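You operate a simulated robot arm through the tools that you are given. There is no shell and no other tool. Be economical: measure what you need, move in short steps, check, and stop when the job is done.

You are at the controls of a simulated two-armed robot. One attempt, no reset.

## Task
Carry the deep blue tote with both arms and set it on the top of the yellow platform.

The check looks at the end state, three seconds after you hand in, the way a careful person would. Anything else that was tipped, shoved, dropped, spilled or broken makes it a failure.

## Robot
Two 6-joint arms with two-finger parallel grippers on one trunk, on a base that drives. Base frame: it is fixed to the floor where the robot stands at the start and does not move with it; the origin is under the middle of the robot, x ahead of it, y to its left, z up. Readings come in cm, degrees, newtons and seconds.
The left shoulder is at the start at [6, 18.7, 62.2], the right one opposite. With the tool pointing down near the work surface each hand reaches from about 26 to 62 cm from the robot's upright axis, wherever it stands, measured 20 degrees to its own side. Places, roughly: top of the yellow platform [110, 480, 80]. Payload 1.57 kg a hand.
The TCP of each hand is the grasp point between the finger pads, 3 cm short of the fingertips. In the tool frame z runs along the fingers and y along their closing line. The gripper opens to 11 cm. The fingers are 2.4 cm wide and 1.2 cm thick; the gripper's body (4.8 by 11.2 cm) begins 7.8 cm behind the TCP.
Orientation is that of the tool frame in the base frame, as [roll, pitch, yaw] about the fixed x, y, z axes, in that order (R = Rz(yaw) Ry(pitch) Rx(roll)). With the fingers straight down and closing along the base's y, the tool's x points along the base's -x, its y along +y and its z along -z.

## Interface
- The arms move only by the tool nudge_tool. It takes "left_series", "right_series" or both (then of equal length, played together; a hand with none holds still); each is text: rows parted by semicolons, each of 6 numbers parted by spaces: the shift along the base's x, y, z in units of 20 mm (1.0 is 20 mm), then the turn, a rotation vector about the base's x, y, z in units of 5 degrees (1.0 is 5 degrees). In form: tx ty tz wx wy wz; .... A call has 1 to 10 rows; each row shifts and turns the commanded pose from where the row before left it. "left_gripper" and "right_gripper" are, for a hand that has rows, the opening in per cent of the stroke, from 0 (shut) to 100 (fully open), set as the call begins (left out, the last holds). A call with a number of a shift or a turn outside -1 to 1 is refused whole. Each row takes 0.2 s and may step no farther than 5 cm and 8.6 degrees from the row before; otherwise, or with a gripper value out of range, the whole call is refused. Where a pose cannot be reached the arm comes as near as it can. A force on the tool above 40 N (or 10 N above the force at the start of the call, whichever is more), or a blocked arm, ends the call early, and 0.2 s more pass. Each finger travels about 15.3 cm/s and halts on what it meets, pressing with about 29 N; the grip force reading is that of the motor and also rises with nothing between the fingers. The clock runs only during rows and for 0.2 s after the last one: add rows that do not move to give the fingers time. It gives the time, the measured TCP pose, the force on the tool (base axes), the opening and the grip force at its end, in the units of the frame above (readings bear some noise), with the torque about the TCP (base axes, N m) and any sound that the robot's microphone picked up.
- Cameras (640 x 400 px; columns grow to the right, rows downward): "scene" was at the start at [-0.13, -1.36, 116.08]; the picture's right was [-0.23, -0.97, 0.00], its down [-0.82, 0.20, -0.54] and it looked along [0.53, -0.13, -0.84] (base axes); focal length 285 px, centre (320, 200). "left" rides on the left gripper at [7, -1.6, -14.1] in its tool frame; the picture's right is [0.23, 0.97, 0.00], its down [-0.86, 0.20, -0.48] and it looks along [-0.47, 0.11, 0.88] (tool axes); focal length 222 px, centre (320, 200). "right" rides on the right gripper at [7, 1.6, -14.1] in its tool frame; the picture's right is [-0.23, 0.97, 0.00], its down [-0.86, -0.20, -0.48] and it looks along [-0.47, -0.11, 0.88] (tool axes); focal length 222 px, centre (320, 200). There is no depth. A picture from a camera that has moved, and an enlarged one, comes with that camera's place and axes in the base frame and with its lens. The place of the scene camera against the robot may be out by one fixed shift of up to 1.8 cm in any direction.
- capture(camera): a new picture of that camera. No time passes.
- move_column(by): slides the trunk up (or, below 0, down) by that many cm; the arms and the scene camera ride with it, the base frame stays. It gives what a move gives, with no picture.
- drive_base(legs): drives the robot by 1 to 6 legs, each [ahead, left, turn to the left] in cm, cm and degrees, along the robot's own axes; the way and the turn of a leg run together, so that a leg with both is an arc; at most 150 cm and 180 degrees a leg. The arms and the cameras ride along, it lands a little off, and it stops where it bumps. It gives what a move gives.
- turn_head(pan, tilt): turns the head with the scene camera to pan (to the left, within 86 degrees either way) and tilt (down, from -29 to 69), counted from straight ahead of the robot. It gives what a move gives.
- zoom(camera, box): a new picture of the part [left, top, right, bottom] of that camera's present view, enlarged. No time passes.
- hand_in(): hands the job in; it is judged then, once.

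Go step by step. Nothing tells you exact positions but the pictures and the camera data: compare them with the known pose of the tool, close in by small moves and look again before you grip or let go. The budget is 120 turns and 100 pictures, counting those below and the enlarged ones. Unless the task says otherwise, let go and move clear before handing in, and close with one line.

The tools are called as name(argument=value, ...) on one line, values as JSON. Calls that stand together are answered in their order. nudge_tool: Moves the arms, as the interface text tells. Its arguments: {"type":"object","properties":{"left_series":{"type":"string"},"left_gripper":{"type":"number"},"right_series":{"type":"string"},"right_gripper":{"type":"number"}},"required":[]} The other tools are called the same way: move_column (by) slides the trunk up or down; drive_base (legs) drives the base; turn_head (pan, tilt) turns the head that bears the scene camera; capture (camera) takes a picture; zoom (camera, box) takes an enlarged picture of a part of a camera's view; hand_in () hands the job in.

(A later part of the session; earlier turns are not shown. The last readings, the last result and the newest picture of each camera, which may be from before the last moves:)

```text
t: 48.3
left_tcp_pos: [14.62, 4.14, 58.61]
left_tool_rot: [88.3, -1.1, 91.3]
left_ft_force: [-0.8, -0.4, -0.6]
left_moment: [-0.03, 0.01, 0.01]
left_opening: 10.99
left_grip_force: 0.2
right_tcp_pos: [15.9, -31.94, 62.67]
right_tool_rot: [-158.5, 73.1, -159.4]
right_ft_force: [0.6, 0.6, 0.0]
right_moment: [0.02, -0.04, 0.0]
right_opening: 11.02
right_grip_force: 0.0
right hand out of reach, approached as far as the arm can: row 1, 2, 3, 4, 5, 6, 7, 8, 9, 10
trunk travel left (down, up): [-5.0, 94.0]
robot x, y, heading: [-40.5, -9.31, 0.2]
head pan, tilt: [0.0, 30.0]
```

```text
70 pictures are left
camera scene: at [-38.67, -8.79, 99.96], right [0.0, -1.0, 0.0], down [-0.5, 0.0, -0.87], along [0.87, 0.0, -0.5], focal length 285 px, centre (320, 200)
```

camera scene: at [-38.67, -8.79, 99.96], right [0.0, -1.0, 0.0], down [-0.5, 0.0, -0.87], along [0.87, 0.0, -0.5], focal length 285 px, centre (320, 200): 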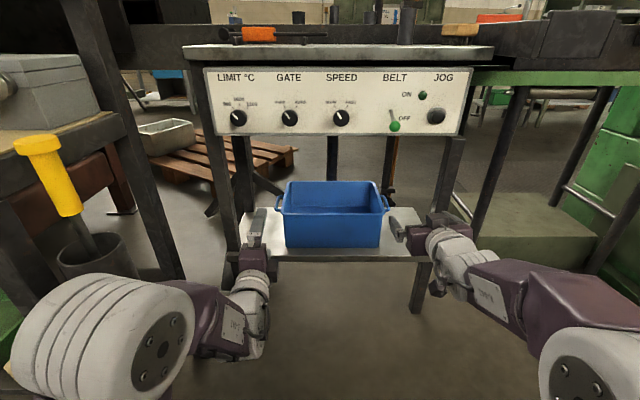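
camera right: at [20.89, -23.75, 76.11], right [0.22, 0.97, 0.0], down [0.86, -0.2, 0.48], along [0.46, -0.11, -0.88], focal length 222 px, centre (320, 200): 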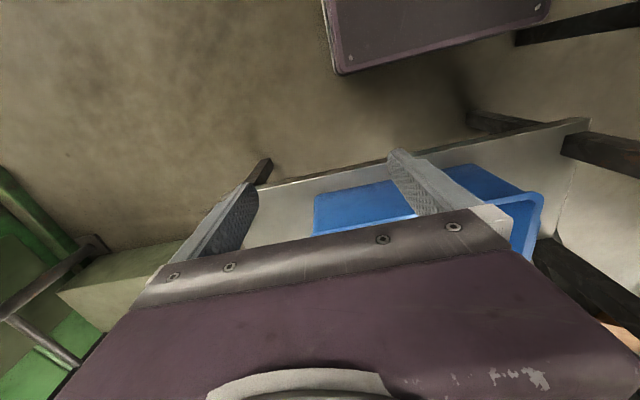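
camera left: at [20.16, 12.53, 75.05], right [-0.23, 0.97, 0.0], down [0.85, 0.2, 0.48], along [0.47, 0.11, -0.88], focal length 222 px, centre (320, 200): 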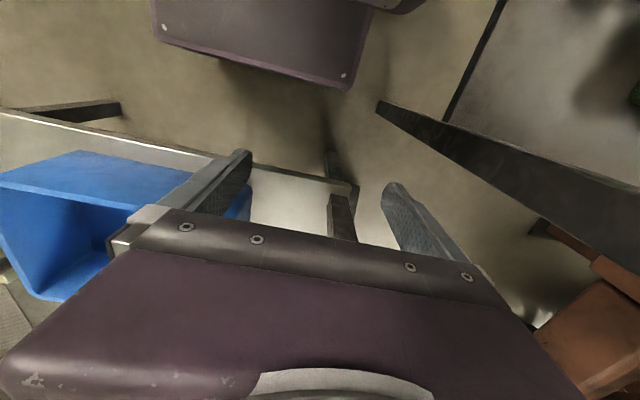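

The roll is joint-limited from here. I'll take the right hand back to pointing down, turn it about the vertical first, and pitch it up afterwards.

nudge_tool(right_series="-0.5 0 0 1 0.5 0;-0.5 0 0 1 0.5 0;-0.5 0 0 1 0.5 0;-0.5 0 0 1 0.5 0;-0.5 0 0 0 1 0;-0.5 0 0 0 1 0;-0.5 0 0 0 1 0;-0.5 0 0 0 1 0;-0.5 0 0 0 1 0;-0.5 0 0 0 1 0")

nudge_tool(right_series="-0.5 0 0 0 1 0;-0.5 0 0 0 1 0;-0.5 0 0 0 1 0;-0.5 0 0 0 1 0;-0.5 0 0 0 1 0;0 0 0 0 0 0")

capture(camera="scene")

```text
t: 50.5
left_tcp_pos: [14.63, 4.05, 58.58]
left_tool_rot: [88.2, -1.0, 91.2]
left_ft_force: [0.0, 0.4, 0.4]
left_moment: [0.0, -0.02, 0.01]
left_opening: 10.99
left_grip_force: 0.0
right_tcp_pos: [5.95, -31.82, 62.6]
right_tool_rot: [166.1, 32.8, 164.7]
right_ft_force: [-0.1, 0.0, -0.4]
right_moment: [-0.01, -0.02, -0.02]
right_opening: 11.03
right_grip_force: 0.1
trunk travel left (down, up): [-5.0, 94.0]
robot x, y, heading: [-40.74, -9.16, 0.2]
head pan, tilt: [0.0, 30.0]
```

```text
t: 51.9
left_tcp_pos: [14.59, 4.25, 58.59]
left_tool_rot: [88.1, -1.1, 91.1]
left_ft_force: [0.7, -0.2, 0.1]
left_moment: [0.0, 0.01, 0.02]
left_opening: 10.99
left_grip_force: 0.0
right_tcp_pos: [0.84, -31.7, 62.67]
right_tool_rot: [172.5, 8.4, 167.0]
right_ft_force: [0.9, 0.2, -0.3]
right_moment: [0.0, 0.02, 0.02]
right_opening: 11.02
right_grip_force: 0.1
trunk travel left (down, up): [-5.0, 94.0]
robot x, y, heading: [-40.58, -9.11, 0.1]
head pan, tilt: [0.0, 30.0]
```

```text
69 pictures are left
camera scene: at [-38.67, -8.8, 99.96], right [0.0, -1.0, 0.0], down [-0.5, 0.0, -0.87], along [0.87, 0.0, -0.5], focal length 285 px, centre (320, 200)
```

scene: 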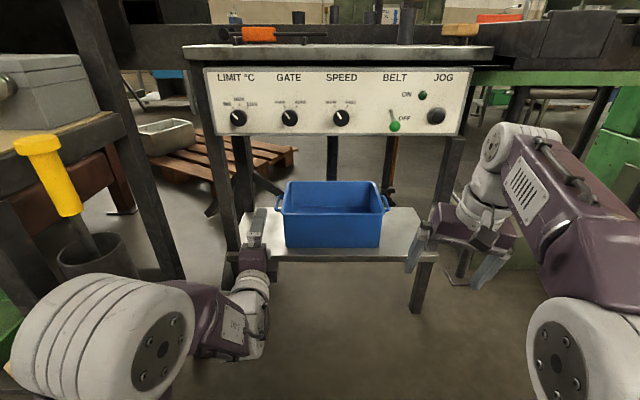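

nudge_tool(right_series="0 0 -0.3 0 0.3 1;0 0 -0.3 0 0.3 1;0 0 -0.3 0 0.3 1;0 0 -0.3 0 0.3 1;0 0 -0.3 0 0 1;0 0 -0.3 0 0 1;0 0 -0.3 0 0 1;0 0 -0.3 0 0 1;0 0 -0.3 0 0 1;0 0 -0.3 0 0 1")

nudge_tool(right_series="0 0 0 0 0 1;0 0 0 0 0 1;0 0 0 0 0 1;0 0 0 0 0 1;0 0 0 0 0 1;0 0 0 0 0 1;0 0 0 0 0 1;0 0 0 0 0 1;0 0 0 0 0 1;0 0 0 0 0 1")

```text
t: 54.1
left_tcp_pos: [14.67, 4.15, 58.66]
left_tool_rot: [88.3, -1.0, 91.2]
left_ft_force: [0.4, 0.0, -0.5]
left_moment: [0.03, 0.02, 0.01]
left_opening: 11.02
left_grip_force: 0.0
right_tcp_pos: [0.83, -31.73, 56.69]
right_tool_rot: [172.7, 2.7, -142.9]
right_ft_force: [-0.2, -0.7, -1.0]
right_moment: [0.02, 0.0, 0.0]
right_opening: 10.99
right_grip_force: 0.1
trunk travel left (down, up): [-5.0, 94.0]
robot x, y, heading: [-41.14, -9.17, 0.0]
head pan, tilt: [0.0, 30.0]
```

```text
t: 56.3
left_tcp_pos: [14.66, 4.15, 58.52]
left_tool_rot: [88.2, -1.1, 91.2]
left_ft_force: [-1.5, 0.4, 0.0]
left_moment: [0.01, 0.01, 0.03]
left_opening: 11.01
left_grip_force: 0.2
right_tcp_pos: [0.84, -31.82, 56.74]
right_tool_rot: [172.8, 2.5, -92.9]
right_ft_force: [-0.2, 0.3, 0.0]
right_moment: [0.01, -0.01, 0.04]
right_opening: 10.99
right_grip_force: 0.0
trunk travel left (down, up): [-5.0, 94.0]
robot x, y, heading: [-40.82, -9.28, 0.1]
head pan, tilt: [0.0, 30.0]
```

nudge_tool(right_series="0.6 0 0 0 -1 0;0.6 0 0 0 -1 0;0.6 0 0 0 -1 0;0.6 0 0 0 -1 0;0.6 0 0 0 -1 0;0.6 0 0 0 -1 0;0.6 0 0 0 -1 0;0.6 0 0 0 -1 0;0.6 0 0 0 -1 0;0.6 0 0 0 -1 0")

nudge_tool(right_series="0.3 0 0 0 -1 0;0.3 0 0 0 -1 0;0 0 0 0 -1 0;0 0 0 0 -1 0;0 0 0 0 -1 0;0 0 0 0 -1 0;0 0 0 0 -1 0;0 0 0 0 -1 0;0 0 0 0 -1 0;0 0 0 0 -0.5 0")

capture(camera="scene")

```text
t: 58.5
left_tcp_pos: [14.74, 4.13, 58.41]
left_tool_rot: [88.3, -1.0, 91.2]
left_ft_force: [-0.1, -0.8, -1.3]
left_moment: [0.02, -0.03, 0.01]
left_opening: 10.99
left_grip_force: 0.0
right_tcp_pos: [12.8, -31.72, 56.65]
right_tool_rot: [-136.9, 3.8, -89.9]
right_ft_force: [-0.1, 0.1, 1.3]
right_moment: [0.0, 0.01, 0.01]
right_opening: 11.0
right_grip_force: 0.0
trunk travel left (down, up): [-5.0, 94.0]
robot x, y, heading: [-40.53, -9.15, 0.0]
head pan, tilt: [0.0, 30.0]
```

```text
t: 60.7
left_tcp_pos: [14.7, 4.19, 58.63]
left_tool_rot: [88.3, -1.1, 91.2]
left_ft_force: [-0.3, -0.1, -0.3]
left_moment: [-0.02, 0.03, -0.01]
left_opening: 10.99
left_grip_force: 0.1
right_tcp_pos: [17.59, -29.41, 84.25]
right_tool_rot: [-90.3, 2.6, -87.2]
right_ft_force: [0.3, 0.2, -0.1]
right_moment: [0.01, 0.0, -0.01]
right_opening: 10.98
right_grip_force: 0.0
right hand out of reach, approached as far as the arm can: row 3, 4, 5, 6, 7, 8, 9, 10
trunk travel left (down, up): [-5.0, 94.0]
robot x, y, heading: [-41.15, -9.24, 0.2]
head pan, tilt: [0.0, 30.0]
```

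```text
68 pictures are left
camera scene: at [-38.67, -8.79, 99.96], right [0.0, -1.0, 0.0], down [-0.5, 0.0, -0.87], along [0.87, 0.0, -0.5], focal length 285 px, centre (320, 200)
```

scene: 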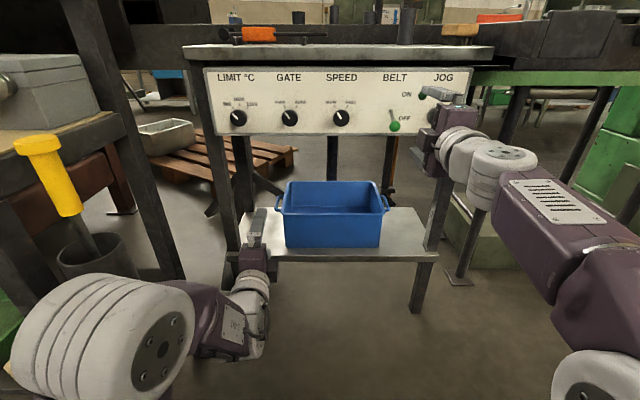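

The orientation works only high up, so a horizontal grip at handle height isn't feasible. Better: hands pitched ~45° forward-down, closing along y, with one finger inside each handle loop — a pose both arms reached easily before. I'll return both hands to that attitude.

nudge_tool(left_series="-0.2 0 0 -1 0 0;-0.2 0 0 -1 0 0;-0.2 0 0 -1 0 0;-0.2 0 0 -1 0 0;-0.2 0 0 -1 0 0;-0.2 0 0 -1 0 0;-0.2 0 0 -1 0 0;-0.2 0 0 -1 0 0;-0.2 0 0 -1 0 0;-0.2 0 0 -1 0 0", right_series="-0.4 0 -1 0 1 0;-0.4 0 -1 0 1 0;-0.4 0 -1 0 1 0;-0.4 0 -1 0 1 0;-0.4 0 -1 0 1 0;-0.4 0 -1 0 1 0;-0.4 0 -1 0 1 0;-0.4 0 -1 0 1 0;-0.4 0 -1 0 1 0;-0.4 0 -1 0 1 0")

nudge_tool(left_series="-0.2 0 0 -1 0 0;-0.2 0 0 -1 0 0;-0.2 0 0 -1 0 0;-0.2 0 0 -1 0 0;-0.2 0 0 -1 0 0;-0.2 0 0 -1 0 0;-0.2 0 0 -1 0 0;-0.2 0 0 -1 1 0;-0.2 0 0 0 1 0;-0.2 0 0 0 1 0", right_series="-0.4 0 0 0 1 0;-0.4 0 0 0 1 0;-0.4 0 0 0 1 0;-0.4 0 0 0 1 0;-0.4 0 0 0 1 0;-0.4 0 0 0 1 0;-0.4 0 0 0 1 0;-0.4 0 0 0 1 0;-0.4 0 0 0 0 0;-0.4 0 0 0 0 0")

```text
t: 62.9
left_tcp_pos: [10.59, 3.81, 58.6]
left_tool_rot: [88.1, 49.0, 90.3]
left_ft_force: [0.2, -0.1, -0.9]
left_moment: [-0.04, 0.0, -0.01]
left_opening: 10.99
left_grip_force: 0.1
left hand out of reach, approached as far as the arm can: row 1
right_tcp_pos: [9.55, -29.29, 64.23]
right_tool_rot: [-139.8, 3.9, -90.1]
right_ft_force: [-0.4, 0.6, -0.8]
right_moment: [-0.05, 0.01, 0.01]
right_opening: 11.01
right_grip_force: 0.0
trunk travel left (down, up): [-5.0, 94.0]
robot x, y, heading: [-41.15, -8.9, 0.1]
head pan, tilt: [0.0, 30.0]
```

```text
t: 65.1
left_tcp_pos: [8.01, 3.2, 59.16]
left_tool_rot: [174.2, 74.6, 175.8]
left_ft_force: [-0.6, 0.0, -0.2]
left_moment: [0.04, 0.0, -0.01]
left_opening: 11.01
left_grip_force: 0.1
left hand out of reach, approached as far as the arm can: row 4, 5, 6, 7
right_tcp_pos: [1.69, -29.38, 64.29]
right_tool_rot: [-179.7, 2.9, -92.5]
right_ft_force: [0.1, -0.3, -0.1]
right_moment: [0.04, -0.03, -0.01]
right_opening: 10.99
right_grip_force: 0.1
trunk travel left (down, up): [-5.0, 94.0]
robot x, y, heading: [-40.95, -9.27, 0.0]
head pan, tilt: [0.0, 30.0]
```

nudge_tool(left_series="-0.2 0.5 0 0 1 0;-0.2 0.5 0 0 1 0;-0.2 0.5 0 0 1 0;-0.2 0.5 0 0 1 0;-0.2 0.5 0 0 1 0;-0.2 0.5 0 0 1 0;0 0.5 0 0 0 0;0 0.5 0 0 0 0;0 0 0 0 0 0;0 0 0 0 0 0", right_series="0 0 0 0 0 -1;0 0 0 0 0 -1;0 0 0 0 0 -1;0 0 0 0 0 -1;0 0 0 0 0 -1;0 0 0 0 0 -1;0 0 0 0 0 -1;0 0 0 0 0 -1;0 0 0 0 0 -1;0 0 0 0 0 -1")

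nudge_tool(right_series="0 0 -0.5 0 0 -1;0 0 -0.5 0 0 -1;0 0 -0.5 0 0 -1;0 0 -0.5 0 0 -1;0 0 -0.5 0 0 -1;0 0 -0.5 0 0 -1;0 0 -0.5 0 0 -1;0 0 -0.5 0.6 0 -0.5")

nudge_tool(right_series="0.3 0 0 0 -1 0;0.3 0 0 0 -1 0;0.3 0 0 0 -1 0;0.3 0 0 0 -1 0;0.3 0 0 0 -1 0;0.3 0 0 0 -1 0;0.3 0 0 0 -1 0;0.3 0 0 0 -1 0;0.3 0 0 0 -1 0")

capture(camera="scene")

```text
t: 67.3
left_tcp_pos: [5.59, 11.27, 59.04]
left_tool_rot: [177.1, 44.8, 178.4]
left_ft_force: [-0.6, 0.5, 0.1]
left_moment: [-0.01, -0.01, -0.01]
left_opening: 11.0
left_grip_force: 0.1
right_tcp_pos: [1.58, -29.29, 64.18]
right_tool_rot: [-179.7, 3.0, -142.6]
right_ft_force: [1.1, 0.4, 0.8]
right_moment: [-0.01, -0.03, -0.02]
right_opening: 10.99
right_grip_force: 0.0
trunk travel left (down, up): [-5.0, 94.0]
robot x, y, heading: [-40.77, -9.16, 0.3]
head pan, tilt: [0.0, 30.0]
```

```text
t: 69.1
left_tcp_pos: [5.5, 11.35, 59.15]
left_tool_rot: [177.2, 44.9, 178.4]
left_ft_force: [-0.6, 0.0, 0.2]
left_moment: [-0.01, 0.01, 0.02]
left_opening: 11.0
left_grip_force: 0.1
right_tcp_pos: [1.63, -29.31, 56.22]
right_tool_rot: [177.4, 3.0, 179.7]
right_ft_force: [0.0, 0.0, -0.5]
right_moment: [-0.03, 0.0, -0.02]
right_opening: 10.99
right_grip_force: 0.1
trunk travel left (down, up): [-5.0, 94.0]
robot x, y, heading: [-40.82, -9.5, -0.0]
head pan, tilt: [0.0, 30.0]
```

```text
t: 71.1
left_tcp_pos: [5.46, 11.3, 59.14]
left_tool_rot: [177.0, 44.7, 178.4]
left_ft_force: [1.0, -0.5, 1.1]
left_moment: [0.0, -0.03, -0.02]
left_opening: 11.02
left_grip_force: 0.1
right_tcp_pos: [6.88, -29.34, 56.16]
right_tool_rot: [177.0, 48.0, 179.7]
right_ft_force: [-0.4, 0.3, 0.8]
right_moment: [0.05, -0.02, -0.02]
right_opening: 10.98
right_grip_force: 0.1
trunk travel left (down, up): [-5.0, 94.0]
robot x, y, heading: [-40.89, -9.23, 0.2]
head pan, tilt: [0.0, 30.0]
```

```text
67 pictures are left
camera scene: at [-38.67, -8.79, 99.96], right [0.0, -1.0, 0.0], down [-0.5, 0.0, -0.87], along [0.87, 0.0, -0.5], focal length 285 px, centre (320, 200)
```

scene: 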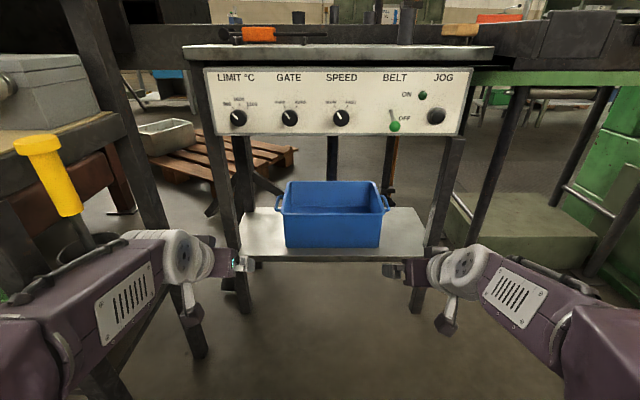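

Both hands are at 45°, wrists about 20 cm behind the TCPs. Plan: wide-open grippers, inner finger inside the tote, outer finger outside the handle bar, squeezing wall and handle together at x≈53, z≈46.5. I set the spacing and height and take a look sideways.

nudge_tool(left_series="0.35 -0.5 -0.8 0 -0.3 0;0.35 -0.55 -0.8 0 -0.3 0;0 0 -0.9 0.6 0 0.3;0 0 0 0 0 0", right_series="0 0.45 -0.5 0 0 0;0 0.4 -0.6 0.6 0 0;0 0 0 0 0 0;0 0 0 0 0 0")

drive_base(legs=[[0, -4.2, 0]])

turn_head(pan=0, tilt=50)

capture(camera="scene")

```text
t: 72.1
left_tcp_pos: [6.91, 9.28, 54.03]
left_tool_rot: [172.6, 47.5, 176.5]
left_ft_force: [-0.1, -0.3, 0.3]
left_moment: [0.02, 0.03, 0.03]
left_opening: 11.0
left_grip_force: 0.0
right_tcp_pos: [7.03, -27.61, 54.12]
right_tool_rot: [172.6, 47.8, 176.3]
right_ft_force: [0.2, -0.5, 0.3]
right_moment: [-0.03, 0.01, 0.01]
right_opening: 10.98
right_grip_force: 0.1
trunk travel left (down, up): [-5.0, 94.0]
robot x, y, heading: [-40.24, -9.28, 0.1]
head pan, tilt: [0.0, 30.0]
```

```text
t: 73.0
left_tcp_pos: [6.91, 5.02, 54.01]
left_tool_rot: [172.5, 47.8, 176.5]
left_ft_force: [0.1, -0.2, 0.6]
left_moment: [0.01, -0.02, -0.02]
left_opening: 11.0
left_grip_force: 0.0
right_tcp_pos: [7.02, -31.78, 54.05]
right_tool_rot: [172.7, 47.7, 176.2]
right_ft_force: [0.8, -0.6, 1.0]
right_moment: [-0.01, -0.04, -0.02]
right_opening: 11.0
right_grip_force: 0.2
trunk travel left (down, up): [-5.0, 94.0]
robot x, y, heading: [-40.98, -13.32, -0.1]
head pan, tilt: [0.0, 30.0]
```

```text
t: 73.8
left_tcp_pos: [6.83, 5.04, 53.92]
left_tool_rot: [172.5, 47.7, 176.4]
left_ft_force: [-0.1, -0.1, -0.4]
left_moment: [0.01, -0.01, 0.02]
left_opening: 11.01
left_grip_force: 0.1
right_tcp_pos: [6.96, -31.84, 54.17]
right_tool_rot: [172.6, 47.8, 176.3]
right_ft_force: [-0.1, 0.3, 0.1]
right_moment: [-0.01, -0.01, 0.0]
right_opening: 11.01
right_grip_force: 0.1
trunk travel left (down, up): [-5.0, 94.0]
robot x, y, heading: [-40.6, -13.59, 0.2]
head pan, tilt: [0.0, 50.0]
```

```text
66 pictures are left
camera scene: at [-40.01, -12.97, 97.01], right [0.0, -1.0, 0.0], down [-0.77, 0.0, -0.64], along [0.64, 0.0, -0.77], focal length 285 px, centre (320, 200)
```

scene: 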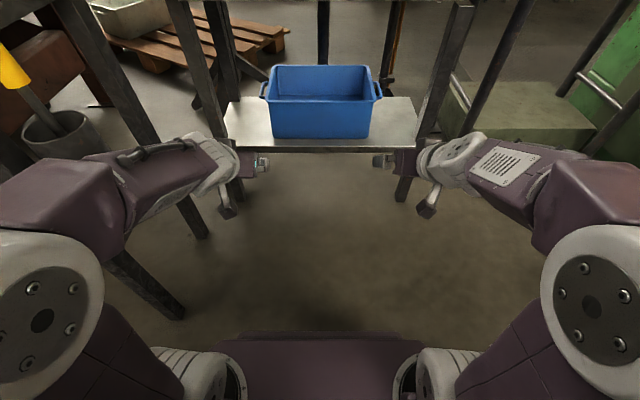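

I level the hands (the small tilt went the wrong way) and, since my left elbow would pass close to the cup (around [-4, 29, 65]), I shift right a further 5 cm before driving forward halfway.

nudge_tool(left_series="0 0 0 -0.5 0 0;0 0 0 -0.5 0 0;0 0 0 0 0 0", right_series="0 0 0 -0.5 0 0;0 0 0 -0.5 0 0;0 0 0 0 0 0")

drive_base(legs=[[0, -5, 0], [18, 0, 0]])

turn_head(pan=50, tilt=50)

capture(camera="scene")

```text
t: 74.6
left_tcp_pos: [6.84, 5.0, 53.95]
left_tool_rot: [180.0, 47.8, -177.9]
left_ft_force: [0.2, 0.1, 0.4]
left_moment: [-0.01, 0.0, -0.04]
left_opening: 11.0
left_grip_force: 0.1
right_tcp_pos: [6.91, -31.73, 54.07]
right_tool_rot: [-179.8, 47.9, -178.1]
right_ft_force: [-0.9, 0.7, -0.3]
right_moment: [0.06, -0.02, 0.03]
right_opening: 11.0
right_grip_force: 0.0
trunk travel left (down, up): [-5.0, 94.0]
robot x, y, heading: [-40.95, -13.44, 0.3]
head pan, tilt: [0.0, 50.0]
```

```text
t: 76.7
left_tcp_pos: [25.08, 0.28, 53.95]
left_tool_rot: [-180.0, 47.7, -177.8]
left_ft_force: [-0.2, 0.1, -0.4]
left_moment: [0.01, -0.01, 0.02]
left_opening: 10.98
left_grip_force: 0.0
right_tcp_pos: [25.42, -36.5, 54.01]
right_tool_rot: [-179.8, 47.9, -178.0]
right_ft_force: [-1.5, 0.5, -0.8]
right_moment: [0.0, 0.03, 0.02]
right_opening: 11.02
right_grip_force: 0.0
trunk travel left (down, up): [-5.0, 94.0]
robot x, y, heading: [-22.43, -18.3, 0.6]
head pan, tilt: [0.0, 50.0]
```

```text
t: 77.8
left_tcp_pos: [25.05, 0.18, 53.92]
left_tool_rot: [179.9, 47.7, -177.8]
left_ft_force: [0.7, -0.7, -0.1]
left_moment: [0.01, -0.02, -0.03]
left_opening: 11.0
left_grip_force: 0.1
right_tcp_pos: [25.35, -36.5, 54.0]
right_tool_rot: [-180.0, 47.9, -177.9]
right_ft_force: [-0.1, -1.1, 0.0]
right_moment: [0.03, -0.01, -0.03]
right_opening: 11.01
right_grip_force: 0.1
trunk travel left (down, up): [-5.0, 94.0]
robot x, y, heading: [-22.06, -18.23, 0.5]
head pan, tilt: [50.0, 50.0]
```

```text
65 pictures are left
camera scene: at [-24.54, -12.03, 97.01], right [0.77, -0.64, 0.0], down [-0.49, -0.59, -0.64], along [0.41, 0.49, -0.77], focal length 285 px, centre (320, 200)
```

scene: 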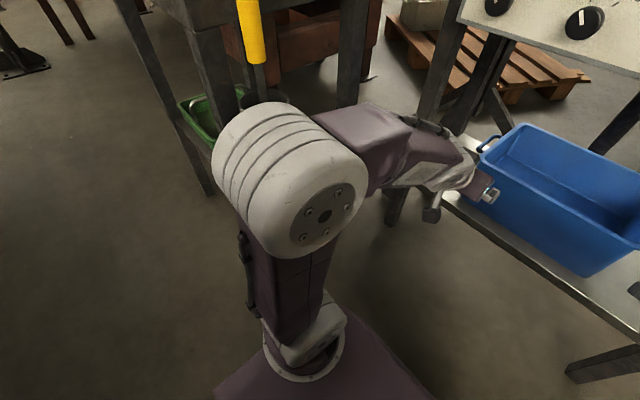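

The elbow cap passes within about 2–3 cm of the cup, so I widen that: shift 4 cm right, go 11 ahead, then return 4 left.

drive_base(legs=[[0, -4, -0.5], [11, 0, 0], [0, 3, 0]])

capture(camera="scene")

capture(camera="right")

capture(camera="left")

```text
t: 79.9
left_tcp_pos: [36.25, -1.13, 53.88]
left_tool_rot: [179.9, 47.6, -178.4]
left_ft_force: [0.5, -0.2, -0.7]
left_moment: [0.01, 0.01, -0.01]
left_opening: 11.01
left_grip_force: 0.1
right_tcp_pos: [36.12, -38.09, 54.07]
right_tool_rot: [-179.9, 47.9, -178.7]
right_ft_force: [0.2, 0.9, 0.5]
right_moment: [0.0, 0.0, 0.03]
right_opening: 11.01
right_grip_force: 0.0
trunk travel left (down, up): [-5.0, 94.0]
robot x, y, heading: [-11.95, -19.1, -0.2]
head pan, tilt: [50.0, 50.0]
```

```text
64 pictures are left
camera scene: at [-13.52, -13.06, 97.01], right [0.76, -0.65, 0.0], down [-0.5, -0.58, -0.64], along [0.42, 0.49, -0.77], focal length 285 px, centre (320, 200)
```

scene: 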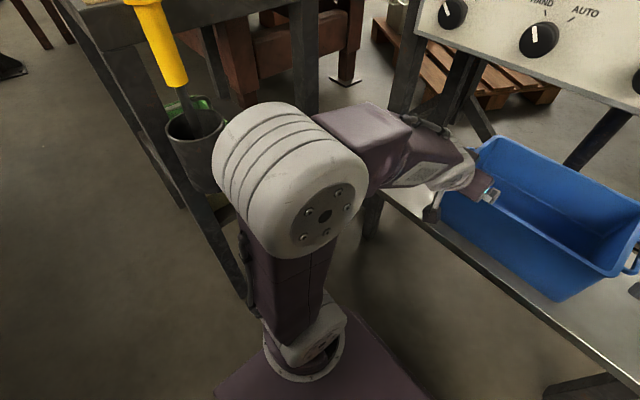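

```text
63 pictures are left
camera right: at [20.96, -36.86, 58.25], right [0.13, 0.98, 0.17], down [0.22, -0.19, 0.96], along [0.97, -0.09, -0.24], focal length 222 px, centre (320, 200)
```

right: 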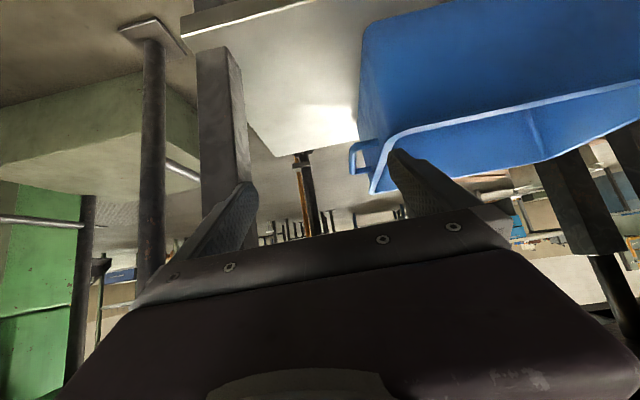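

```text
62 pictures are left
camera left: at [21.29, -3.48, 58.25], right [-0.18, 0.97, -0.17], down [0.22, 0.21, 0.95], along [0.96, 0.14, -0.25], focal length 222 px, centre (320, 200)
```

left: 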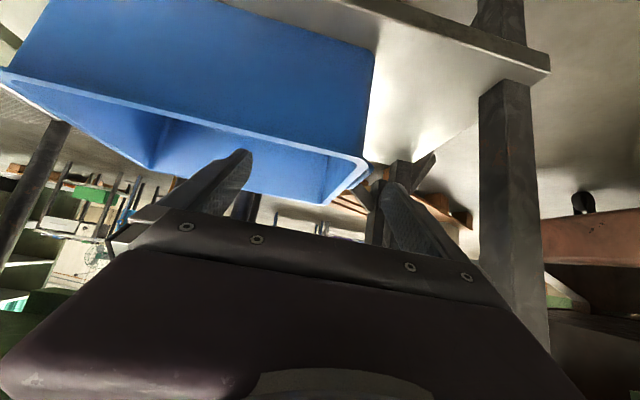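

The hand cameras confirm the scene estimate (front corners at y≈3.5 and -30.5, z≈49). I weave in: ahead, left, ahead, left, then check before the last stretch.

drive_base(legs=[[5, 0, 0.2], [0, 3, 0], [4, 0, 0], [0, 3.3, 0]])

turn_head(pan=0, tilt=50)

capture(camera="scene")

capture(camera="right")

capture(camera="left")

```text
t: 82.2
left_tcp_pos: [45.27, 5.1, 53.93]
left_tool_rot: [-180.0, 47.7, -178.2]
left_ft_force: [0.1, -0.3, 0.9]
left_moment: [0.01, 0.0, 0.05]
left_opening: 10.98
left_grip_force: 0.1
right_tcp_pos: [45.23, -31.56, 54.05]
right_tool_rot: [-180.0, 47.9, -178.3]
right_ft_force: [-0.1, 0.8, 0.3]
right_moment: [0.0, -0.01, 0.02]
right_opening: 10.98
right_grip_force: 0.0
trunk travel left (down, up): [-5.0, 94.0]
robot x, y, heading: [-2.31, -13.11, 0.1]
head pan, tilt: [50.0, 50.0]
```

```text
t: 83.4
left_tcp_pos: [45.29, 5.16, 54.01]
left_tool_rot: [-179.9, 47.8, -178.2]
left_ft_force: [0.8, 0.2, 0.1]
left_moment: [0.01, -0.01, 0.04]
left_opening: 11.02
left_grip_force: 0.1
right_tcp_pos: [45.29, -31.8, 54.04]
right_tool_rot: [-179.9, 48.0, -178.3]
right_ft_force: [-1.1, -0.4, 0.4]
right_moment: [0.01, 0.04, 0.03]
right_opening: 10.99
right_grip_force: 0.1
trunk travel left (down, up): [-5.0, 94.0]
robot x, y, heading: [-2.22, -13.21, 0.0]
head pan, tilt: [0.0, 50.0]
```

```text
61 pictures are left
camera scene: at [-1.7, -12.7, 97.01], right [0.0, -1.0, 0.0], down [-0.77, 0.0, -0.64], along [0.64, 0.0, -0.77], focal length 285 px, centre (320, 200)
```

scene: 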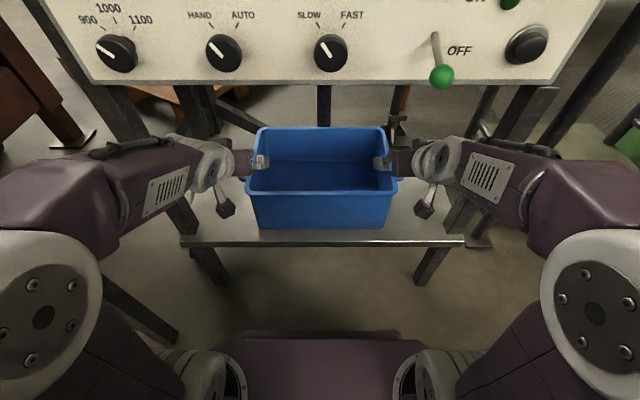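

```text
60 pictures are left
camera right: at [30.13, -30.47, 58.25], right [0.12, 0.98, 0.17], down [0.22, -0.19, 0.96], along [0.97, -0.08, -0.24], focal length 222 px, centre (320, 200)
```

right: 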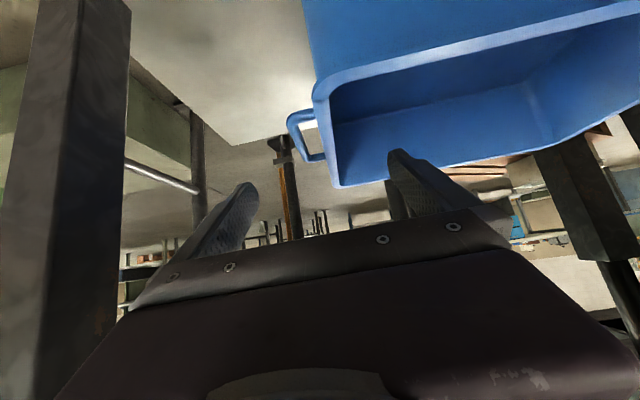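

```text
59 pictures are left
camera left: at [30.33, 2.91, 58.25], right [-0.18, 0.97, -0.17], down [0.21, 0.21, 0.95], along [0.96, 0.14, -0.25], focal length 222 px, centre (320, 200)
```

left: 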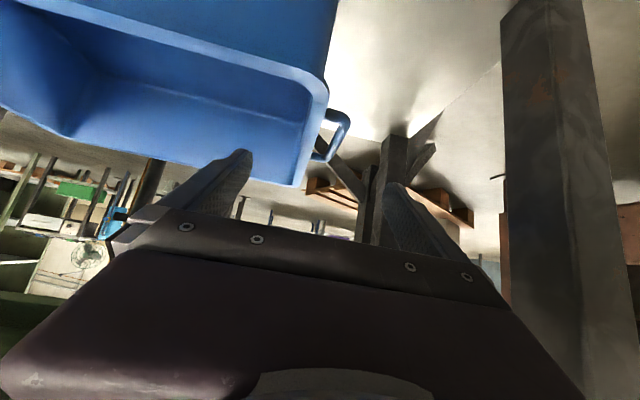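

Both hands straddle the tote's sides well: inner fingers over the inside, outer fingers outside the handles, and centres match within 2 mm. Drive 7.6 cm ahead and look.

drive_base(legs=[[7.6, 0, 0]])

capture(camera="scene")

capture(camera="right")

capture(camera="left")

```text
t: 84.4
left_tcp_pos: [52.79, 5.11, 53.96]
left_tool_rot: [180.0, 47.7, -178.2]
left_ft_force: [-0.7, -0.6, -0.7]
left_moment: [0.01, 0.0, -0.02]
left_opening: 11.0
left_grip_force: 0.2
right_tcp_pos: [52.69, -31.76, 54.01]
right_tool_rot: [-179.7, 47.9, -178.3]
right_ft_force: [0.0, 0.3, -0.2]
right_moment: [-0.02, -0.03, -0.01]
right_opening: 11.01
right_grip_force: 0.1
trunk travel left (down, up): [-5.0, 94.0]
robot x, y, heading: [5.04, -12.97, -0.1]
head pan, tilt: [0.0, 50.0]
```

```text
58 pictures are left
camera scene: at [5.72, -12.72, 97.01], right [0.0, -1.0, 0.0], down [-0.77, 0.0, -0.64], along [0.64, 0.0, -0.77], focal length 285 px, centre (320, 200)
```

scene: 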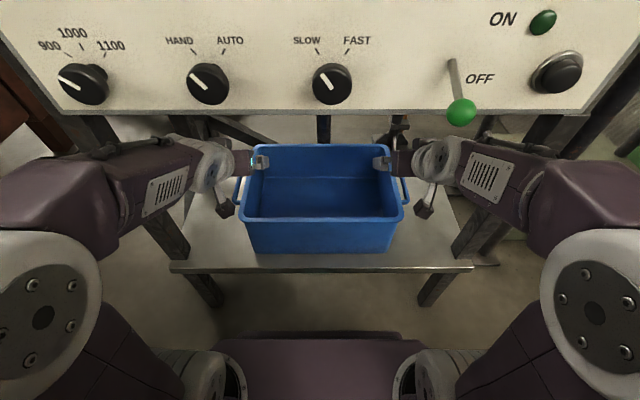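

```text
57 pictures are left
camera right: at [37.55, -30.49, 58.26], right [0.12, 0.98, 0.17], down [0.22, -0.19, 0.96], along [0.97, -0.08, -0.24], focal length 222 px, centre (320, 200)
```

right: 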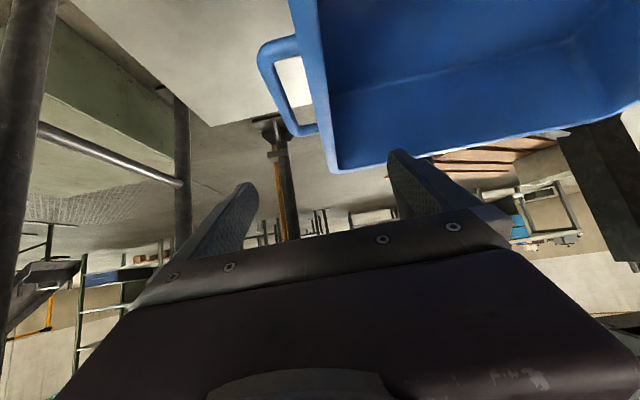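

```text
56 pictures are left
camera left: at [37.76, 2.88, 58.25], right [-0.18, 0.97, -0.17], down [0.21, 0.21, 0.95], along [0.96, 0.14, -0.25], focal length 222 px, centre (320, 200)
```

left: 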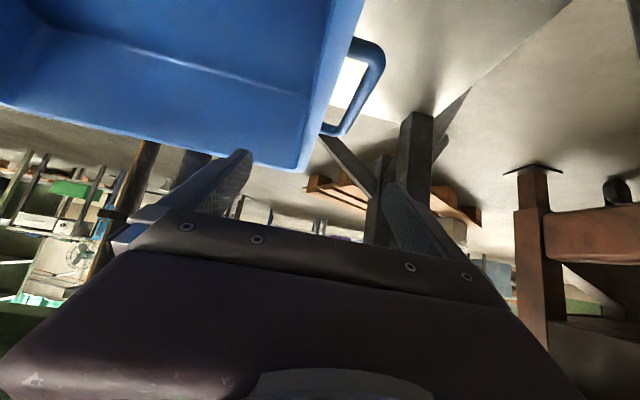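

Lower both hands 7.5 cm with the arms in guarded steps.

nudge_tool(left_series="0 0 -0.75 0 0 0;0 0 -0.75 0 0 0;0 0 -0.75 0 0 0;0 0 -0.75 0 0 0;0 0 -0.75 0 0 0", right_series="0 0 -0.75 0 0 0;0 0 -0.75 0 0 0;0 0 -0.75 0 0 0;0 0 -0.75 0 0 0;0 0 -0.75 0 0 0")

capture(camera="right")

capture(camera="left")

zoom(camera="scene", box=[200, 100, 440, 260])

```text
t: 85.6
left_tcp_pos: [52.63, 5.49, 48.26]
left_tool_rot: [179.7, 47.7, -178.2]
left_ft_force: [-0.3, 0.4, -0.2]
left_moment: [-0.02, -0.03, -0.02]
left_opening: 11.02
left_grip_force: 0.0
left hand out of reach, approached as far as the arm can: row 3, 4, 5
right_tcp_pos: [51.98, -33.17, 47.73]
right_tool_rot: [-176.5, 45.6, -178.3]
right_ft_force: [-0.8, -1.1, 0.8]
right_moment: [-0.01, 0.01, 0.01]
right_opening: 11.0
right_grip_force: 0.1
right hand out of reach, approached as far as the arm can: row 3, 4, 5
trunk travel left (down, up): [-5.0, 94.0]
robot x, y, heading: [5.01, -12.92, -0.3]
head pan, tilt: [0.0, 50.0]
```

```text
55 pictures are left
camera right: at [37.16, -31.07, 52.65], right [0.17, 0.98, 0.12], down [0.25, -0.16, 0.95], along [0.95, -0.13, -0.28], focal length 222 px, centre (320, 200)
```

right: 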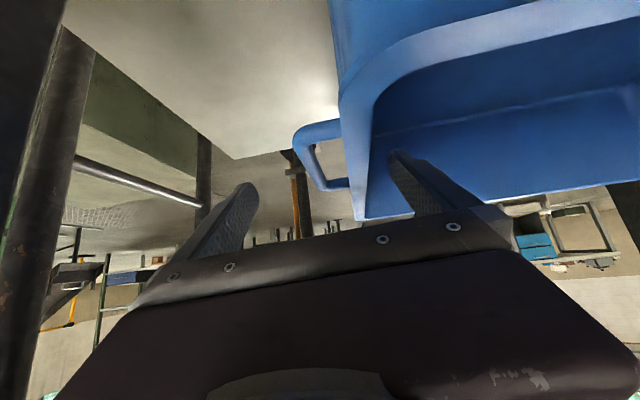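

```text
54 pictures are left
camera left: at [37.72, 3.18, 52.62], right [-0.19, 0.97, -0.16], down [0.21, 0.2, 0.96], along [0.96, 0.14, -0.25], focal length 222 px, centre (320, 200)
```

left: 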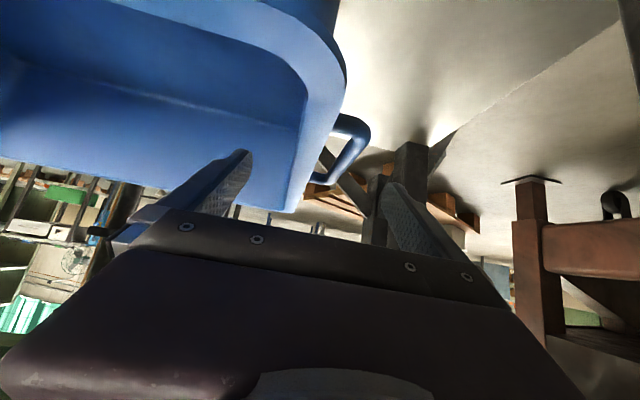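

```text
2.50 times, centred on (320, 180) of scene
camera zoom: at [5.73, -12.72, 97.01], right [0.0, -1.0, 0.0], down [-0.77, 0.0, -0.64], along [0.64, 0.0, -0.77], focal length 713 px, centre (320, 250)
```

zoom: 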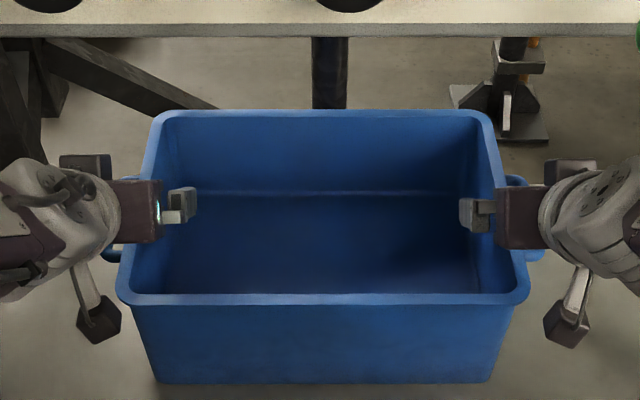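

The arms bottom out near z≈48; I straighten them slightly and use the column for the remainder.

nudge_tool(left_series="0 -0.2 0.4 0 0 0;0 0 0 0 0 0", right_series="0.3 0.7 0.6 0.4 -0.4 0;0 0 0 0 0 0")

move_column(by=-2.6)

capture(camera="right")

capture(camera="left")

```text
t: 86.2
left_tcp_pos: [52.88, 5.07, 49.11]
left_tool_rot: [180.0, 47.8, -178.2]
left_ft_force: [-0.5, 0.2, -1.0]
left_moment: [-0.02, -0.03, 0.01]
left_opening: 10.98
left_grip_force: 0.1
right_tcp_pos: [52.83, -32.54, 47.68]
right_tool_rot: [-177.6, 47.9, -179.1]
right_ft_force: [0.6, 0.1, -0.2]
right_moment: [0.0, 0.0, 0.0]
right_opening: 10.99
right_grip_force: 0.0
right hand out of reach, approached as far as the arm can: row 1
trunk travel left (down, up): [-5.0, 94.0]
robot x, y, heading: [5.31, -13.26, -0.0]
head pan, tilt: [0.0, 50.0]
```

```text
t: 87.0
left_tcp_pos: [52.8, 5.11, 46.49]
left_tool_rot: [-179.9, 47.7, -178.2]
left_ft_force: [-0.1, 0.7, 0.3]
left_moment: [-0.01, 0.02, 0.02]
left_opening: 10.98
left_grip_force: 0.1
right_tcp_pos: [52.58, -32.52, 45.08]
right_tool_rot: [-177.5, 47.9, -179.1]
right_ft_force: [0.0, -0.1, -0.1]
right_moment: [0.0, -0.02, 0.0]
right_opening: 11.0
right_grip_force: 0.2
trunk travel left (down, up): [-2.4, 96.6]
robot x, y, heading: [4.85, -12.62, 0.0]
head pan, tilt: [0.0, 50.0]
```

```text
52 pictures are left
camera right: at [37.67, -30.52, 49.26], right [0.17, 0.98, 0.14], down [0.21, -0.18, 0.96], along [0.96, -0.13, -0.24], focal length 222 px, centre (320, 200)
```

right: 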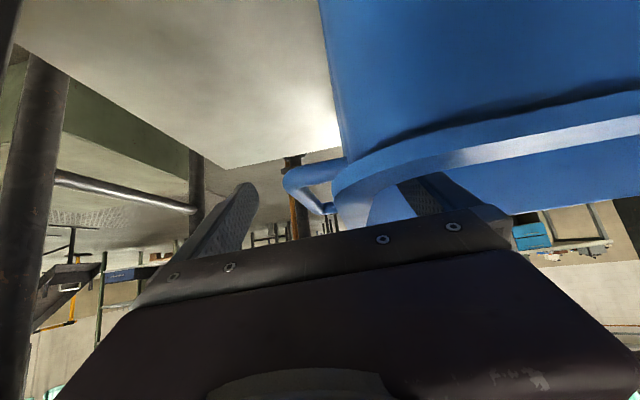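

```text
51 pictures are left
camera left: at [37.81, 2.93, 50.8], right [-0.18, 0.97, -0.17], down [0.21, 0.21, 0.95], along [0.96, 0.14, -0.25], focal length 222 px, centre (320, 200)
```

left: 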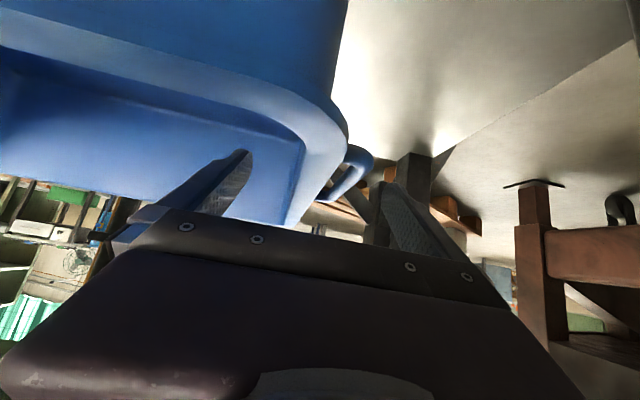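

Raise the right hand 1.3 cm and shift it 0.9 cm inward so both match, then check.

nudge_tool(right_series="0 0.2 0.4 0 0 0;0 0.25 0.3 0 0 0;0 0 0 0 0 0")

```text
t: 87.8
left_tcp_pos: [52.73, 5.16, 46.58]
left_tool_rot: [180.0, 47.7, -178.1]
left_ft_force: [0.4, -0.3, 0.6]
left_moment: [0.0, -0.01, 0.02]
left_opening: 10.99
left_grip_force: 0.1
right_tcp_pos: [52.78, -31.5, 46.51]
right_tool_rot: [-177.7, 48.0, -179.1]
right_ft_force: [-0.3, 0.1, -0.9]
right_moment: [-0.01, 0.01, -0.05]
right_opening: 10.98
right_grip_force: 0.0
trunk travel left (down, up): [-2.4, 96.6]
robot x, y, heading: [5.0, -12.84, -0.0]
head pan, tilt: [0.0, 50.0]
```

Close both grippers together.

nudge_tool(left_series="0 0 0 0 0 0;0 0 0 0 0 0;0 0 0 0 0 0", right_series="0 0 0 0 0 0;0 0 0 0 0 0;0 0 0 0 0 0", left_gripper=0, right_gripper=0)

capture(camera="right")

capture(camera="left")

zoom(camera="scene", box=[200, 100, 440, 260])

```text
t: 88.4
left_tcp_pos: [52.71, 4.6, 46.57]
left_tool_rot: [-179.5, 47.4, -179.1]
left_ft_force: [-3.1, -13.4, 6.0]
left_moment: [-0.13, 0.73, -1.06]
left_opening: 0.51
left_grip_force: 25.4
right_tcp_pos: [52.57, -30.98, 46.48]
right_tool_rot: [-178.3, 47.6, -178.7]
right_ft_force: [0.3, 12.4, 2.1]
right_moment: [0.81, 0.18, 0.21]
right_opening: 4.47
right_grip_force: 29.0
trunk travel left (down, up): [-2.4, 96.6]
robot x, y, heading: [5.12, -13.23, 0.2]
head pan, tilt: [0.0, 50.0]
stopped in row 3 (left hand): the force on the tool passed its limit at 48 N (the readings are from after the stop); the commanded pose is now the measured one
```

```text
50 pictures are left
camera right: at [37.53, -29.28, 50.73], right [0.15, 0.98, 0.15], down [0.22, -0.18, 0.96], along [0.96, -0.11, -0.24], focal length 222 px, centre (320, 200)
```

right: 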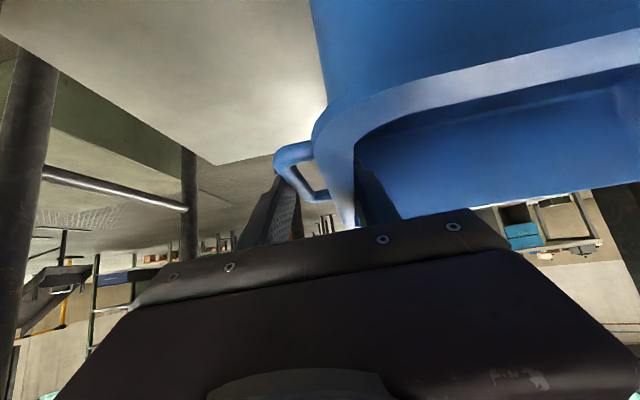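

```text
49 pictures are left
camera left: at [37.68, 2.56, 50.9], right [-0.16, 0.97, -0.17], down [0.22, 0.21, 0.95], along [0.96, 0.12, -0.25], focal length 222 px, centre (320, 200)
```

left: 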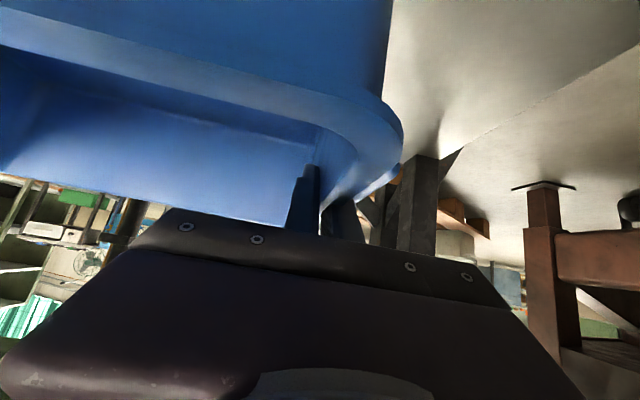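

```text
2.50 times, centred on (320, 180) of scene
camera zoom: at [5.66, -12.76, 94.43], right [0.0, -1.0, 0.0], down [-0.77, 0.0, -0.64], along [0.64, 0.0, -0.77], focal length 713 px, centre (320, 250)
```

zoom: 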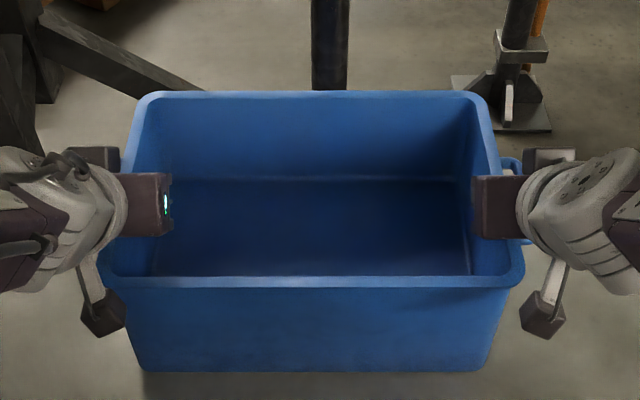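

The right hand has wall plus handle (4.5 cm) but the left closed to 0.5 cm, apparently onto the wall only, and the tote shifted slightly left. I look closer.

zoom(camera="left", box=[240, 100, 480, 260])

zoom(camera="right", box=[200, 100, 440, 260])

turn_head(pan=35, tilt=55)

capture(camera="scene")

```text
2.50 times, centred on (360, 180) of left
camera zoom: at [37.68, 2.56, 50.9], right [-0.16, 0.97, -0.17], down [0.22, 0.21, 0.95], along [0.96, 0.12, -0.25], focal length 555 px, centre (220, 250)
```

zoom: 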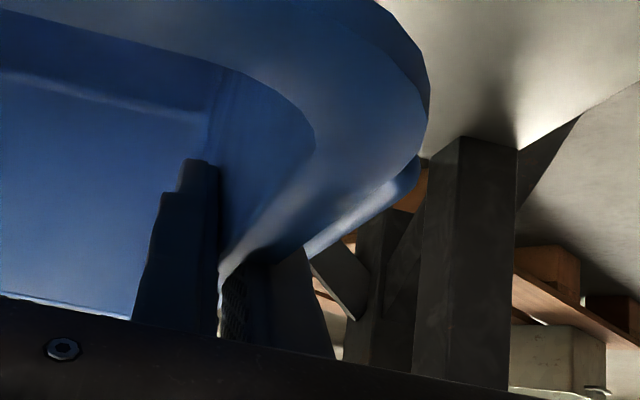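

```text
2.50 times, centred on (320, 180) of right
camera zoom: at [37.53, -29.28, 50.73], right [0.15, 0.98, 0.15], down [0.22, -0.18, 0.96], along [0.96, -0.11, -0.24], focal length 555 px, centre (320, 250)
```

zoom: 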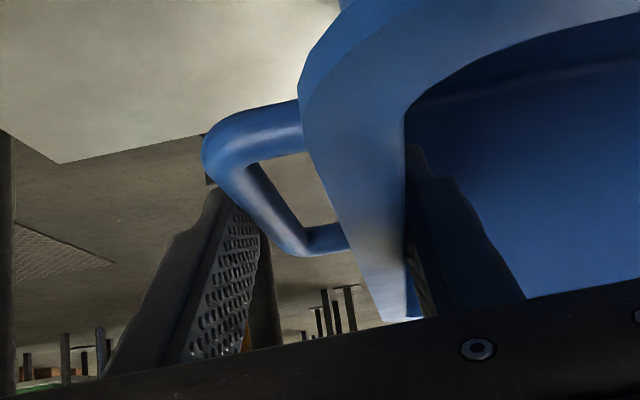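

```text
t: 89.4
left_tcp_pos: [52.68, 4.46, 46.61]
left_tool_rot: [-179.4, 47.4, -178.9]
left_ft_force: [2.4, -35.9, 5.9]
left_moment: [-0.08, -0.75, -0.95]
left_opening: 0.53
left_grip_force: 25.5
right_tcp_pos: [52.6, -31.06, 46.38]
right_tool_rot: [-178.4, 47.8, -178.7]
right_ft_force: [1.5, 33.6, 4.1]
right_moment: [0.98, -0.58, 0.37]
right_opening: 4.49
right_grip_force: 29.0
trunk travel left (down, up): [-2.4, 96.6]
robot x, y, heading: [4.93, -12.78, -0.3]
head pan, tilt: [35.0, 55.0]
```

```text
45 pictures are left
camera scene: at [3.87, -8.62, 93.76], right [0.57, -0.82, 0.0], down [-0.67, -0.47, -0.57], along [0.47, 0.33, -0.82], focal length 285 px, centre (320, 200)
```

scene: 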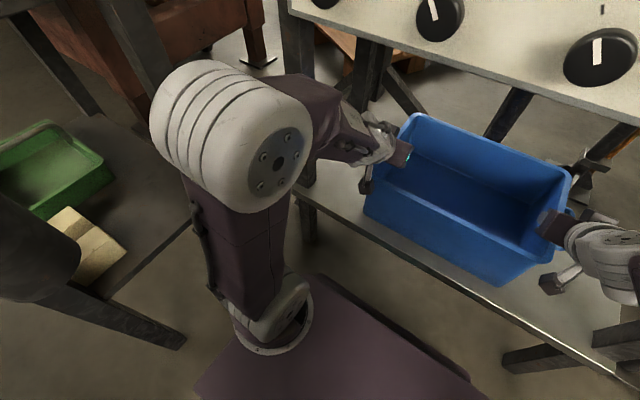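

The left hand holds the wall itself firmly (outer finger inside the loop), the right holds wall plus bar. Both are usable, but the hands pull apart with ~35 N, so I relieve that by moving them slightly together.

nudge_tool(left_series="0 -0.1 0 0 0 0;0 0 0 0 0 0", right_series="0 0.1 0 0 0 0;0 0 0 0 0 0")

```text
t: 90.0
left_tcp_pos: [52.54, 4.44, 46.56]
left_tool_rot: [-179.6, 47.5, -178.8]
left_ft_force: [-1.8, -7.6, 9.4]
left_moment: [-0.54, 0.76, -1.53]
left_opening: 0.52
left_grip_force: 25.2
right_tcp_pos: [52.65, -31.0, 46.53]
right_tool_rot: [-178.0, 47.6, -178.8]
right_ft_force: [-2.7, 10.1, 3.9]
right_moment: [0.68, 0.84, 0.6]
right_opening: 4.49
right_grip_force: 28.4
trunk travel left (down, up): [-2.4, 96.6]
robot x, y, heading: [4.9, -12.6, -0.0]
head pan, tilt: [35.0, 55.0]
```

Tension is down to ~9 N. Now lift 3 cm by the column and check.

move_column(by=3)

turn_head(pan=0, tilt=50)

capture(camera="scene")

capture(camera="left")

```text
t: 90.8
left_tcp_pos: [52.64, 4.39, 49.38]
left_tool_rot: [-179.6, 47.3, -178.8]
left_ft_force: [-2.4, 4.4, -2.6]
left_moment: [-0.63, 0.09, -1.57]
left_opening: 0.55
left_grip_force: 25.6
right_tcp_pos: [52.73, -31.01, 49.37]
right_tool_rot: [-178.0, 47.8, -178.8]
right_ft_force: [3.2, -2.4, -4.6]
right_moment: [0.05, -0.04, 0.44]
right_opening: 4.5
right_grip_force: 29.0
trunk travel left (down, up): [-5.4, 93.6]
robot x, y, heading: [4.83, -12.98, 0.1]
head pan, tilt: [35.0, 55.0]
```

```text
t: 91.8
left_tcp_pos: [52.57, 4.33, 49.43]
left_tool_rot: [-179.7, 47.4, -178.8]
left_ft_force: [-4.6, 15.8, -2.2]
left_moment: [-0.55, 0.32, -1.51]
left_opening: 0.54
left_grip_force: 25.7
right_tcp_pos: [52.68, -31.06, 49.39]
right_tool_rot: [-178.1, 47.6, -178.8]
right_ft_force: [4.7, -15.5, -4.5]
right_moment: [0.2, -0.22, -0.08]
right_opening: 4.46
right_grip_force: 29.5
trunk travel left (down, up): [-5.4, 93.6]
robot x, y, heading: [4.88, -12.87, -0.1]
head pan, tilt: [0.0, 50.0]
```

```text
44 pictures are left
camera scene: at [5.79, -12.72, 97.4], right [0.0, -1.0, 0.0], down [-0.77, 0.0, -0.64], along [0.64, 0.0, -0.77], focal length 285 px, centre (320, 200)
```

scene: 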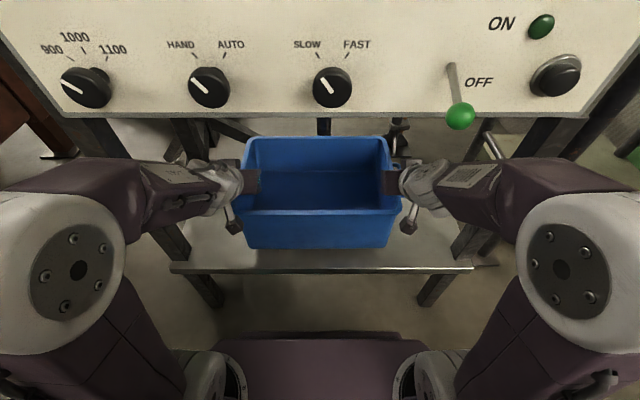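

```text
43 pictures are left
camera left: at [37.76, 2.45, 53.79], right [-0.17, 0.97, -0.17], down [0.22, 0.21, 0.95], along [0.96, 0.12, -0.25], focal length 222 px, centre (320, 200)
```

left: 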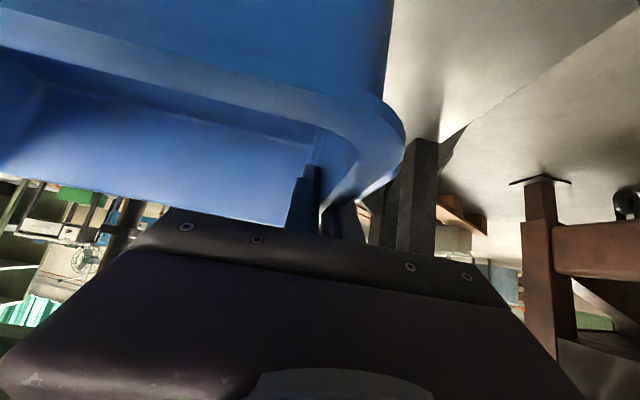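

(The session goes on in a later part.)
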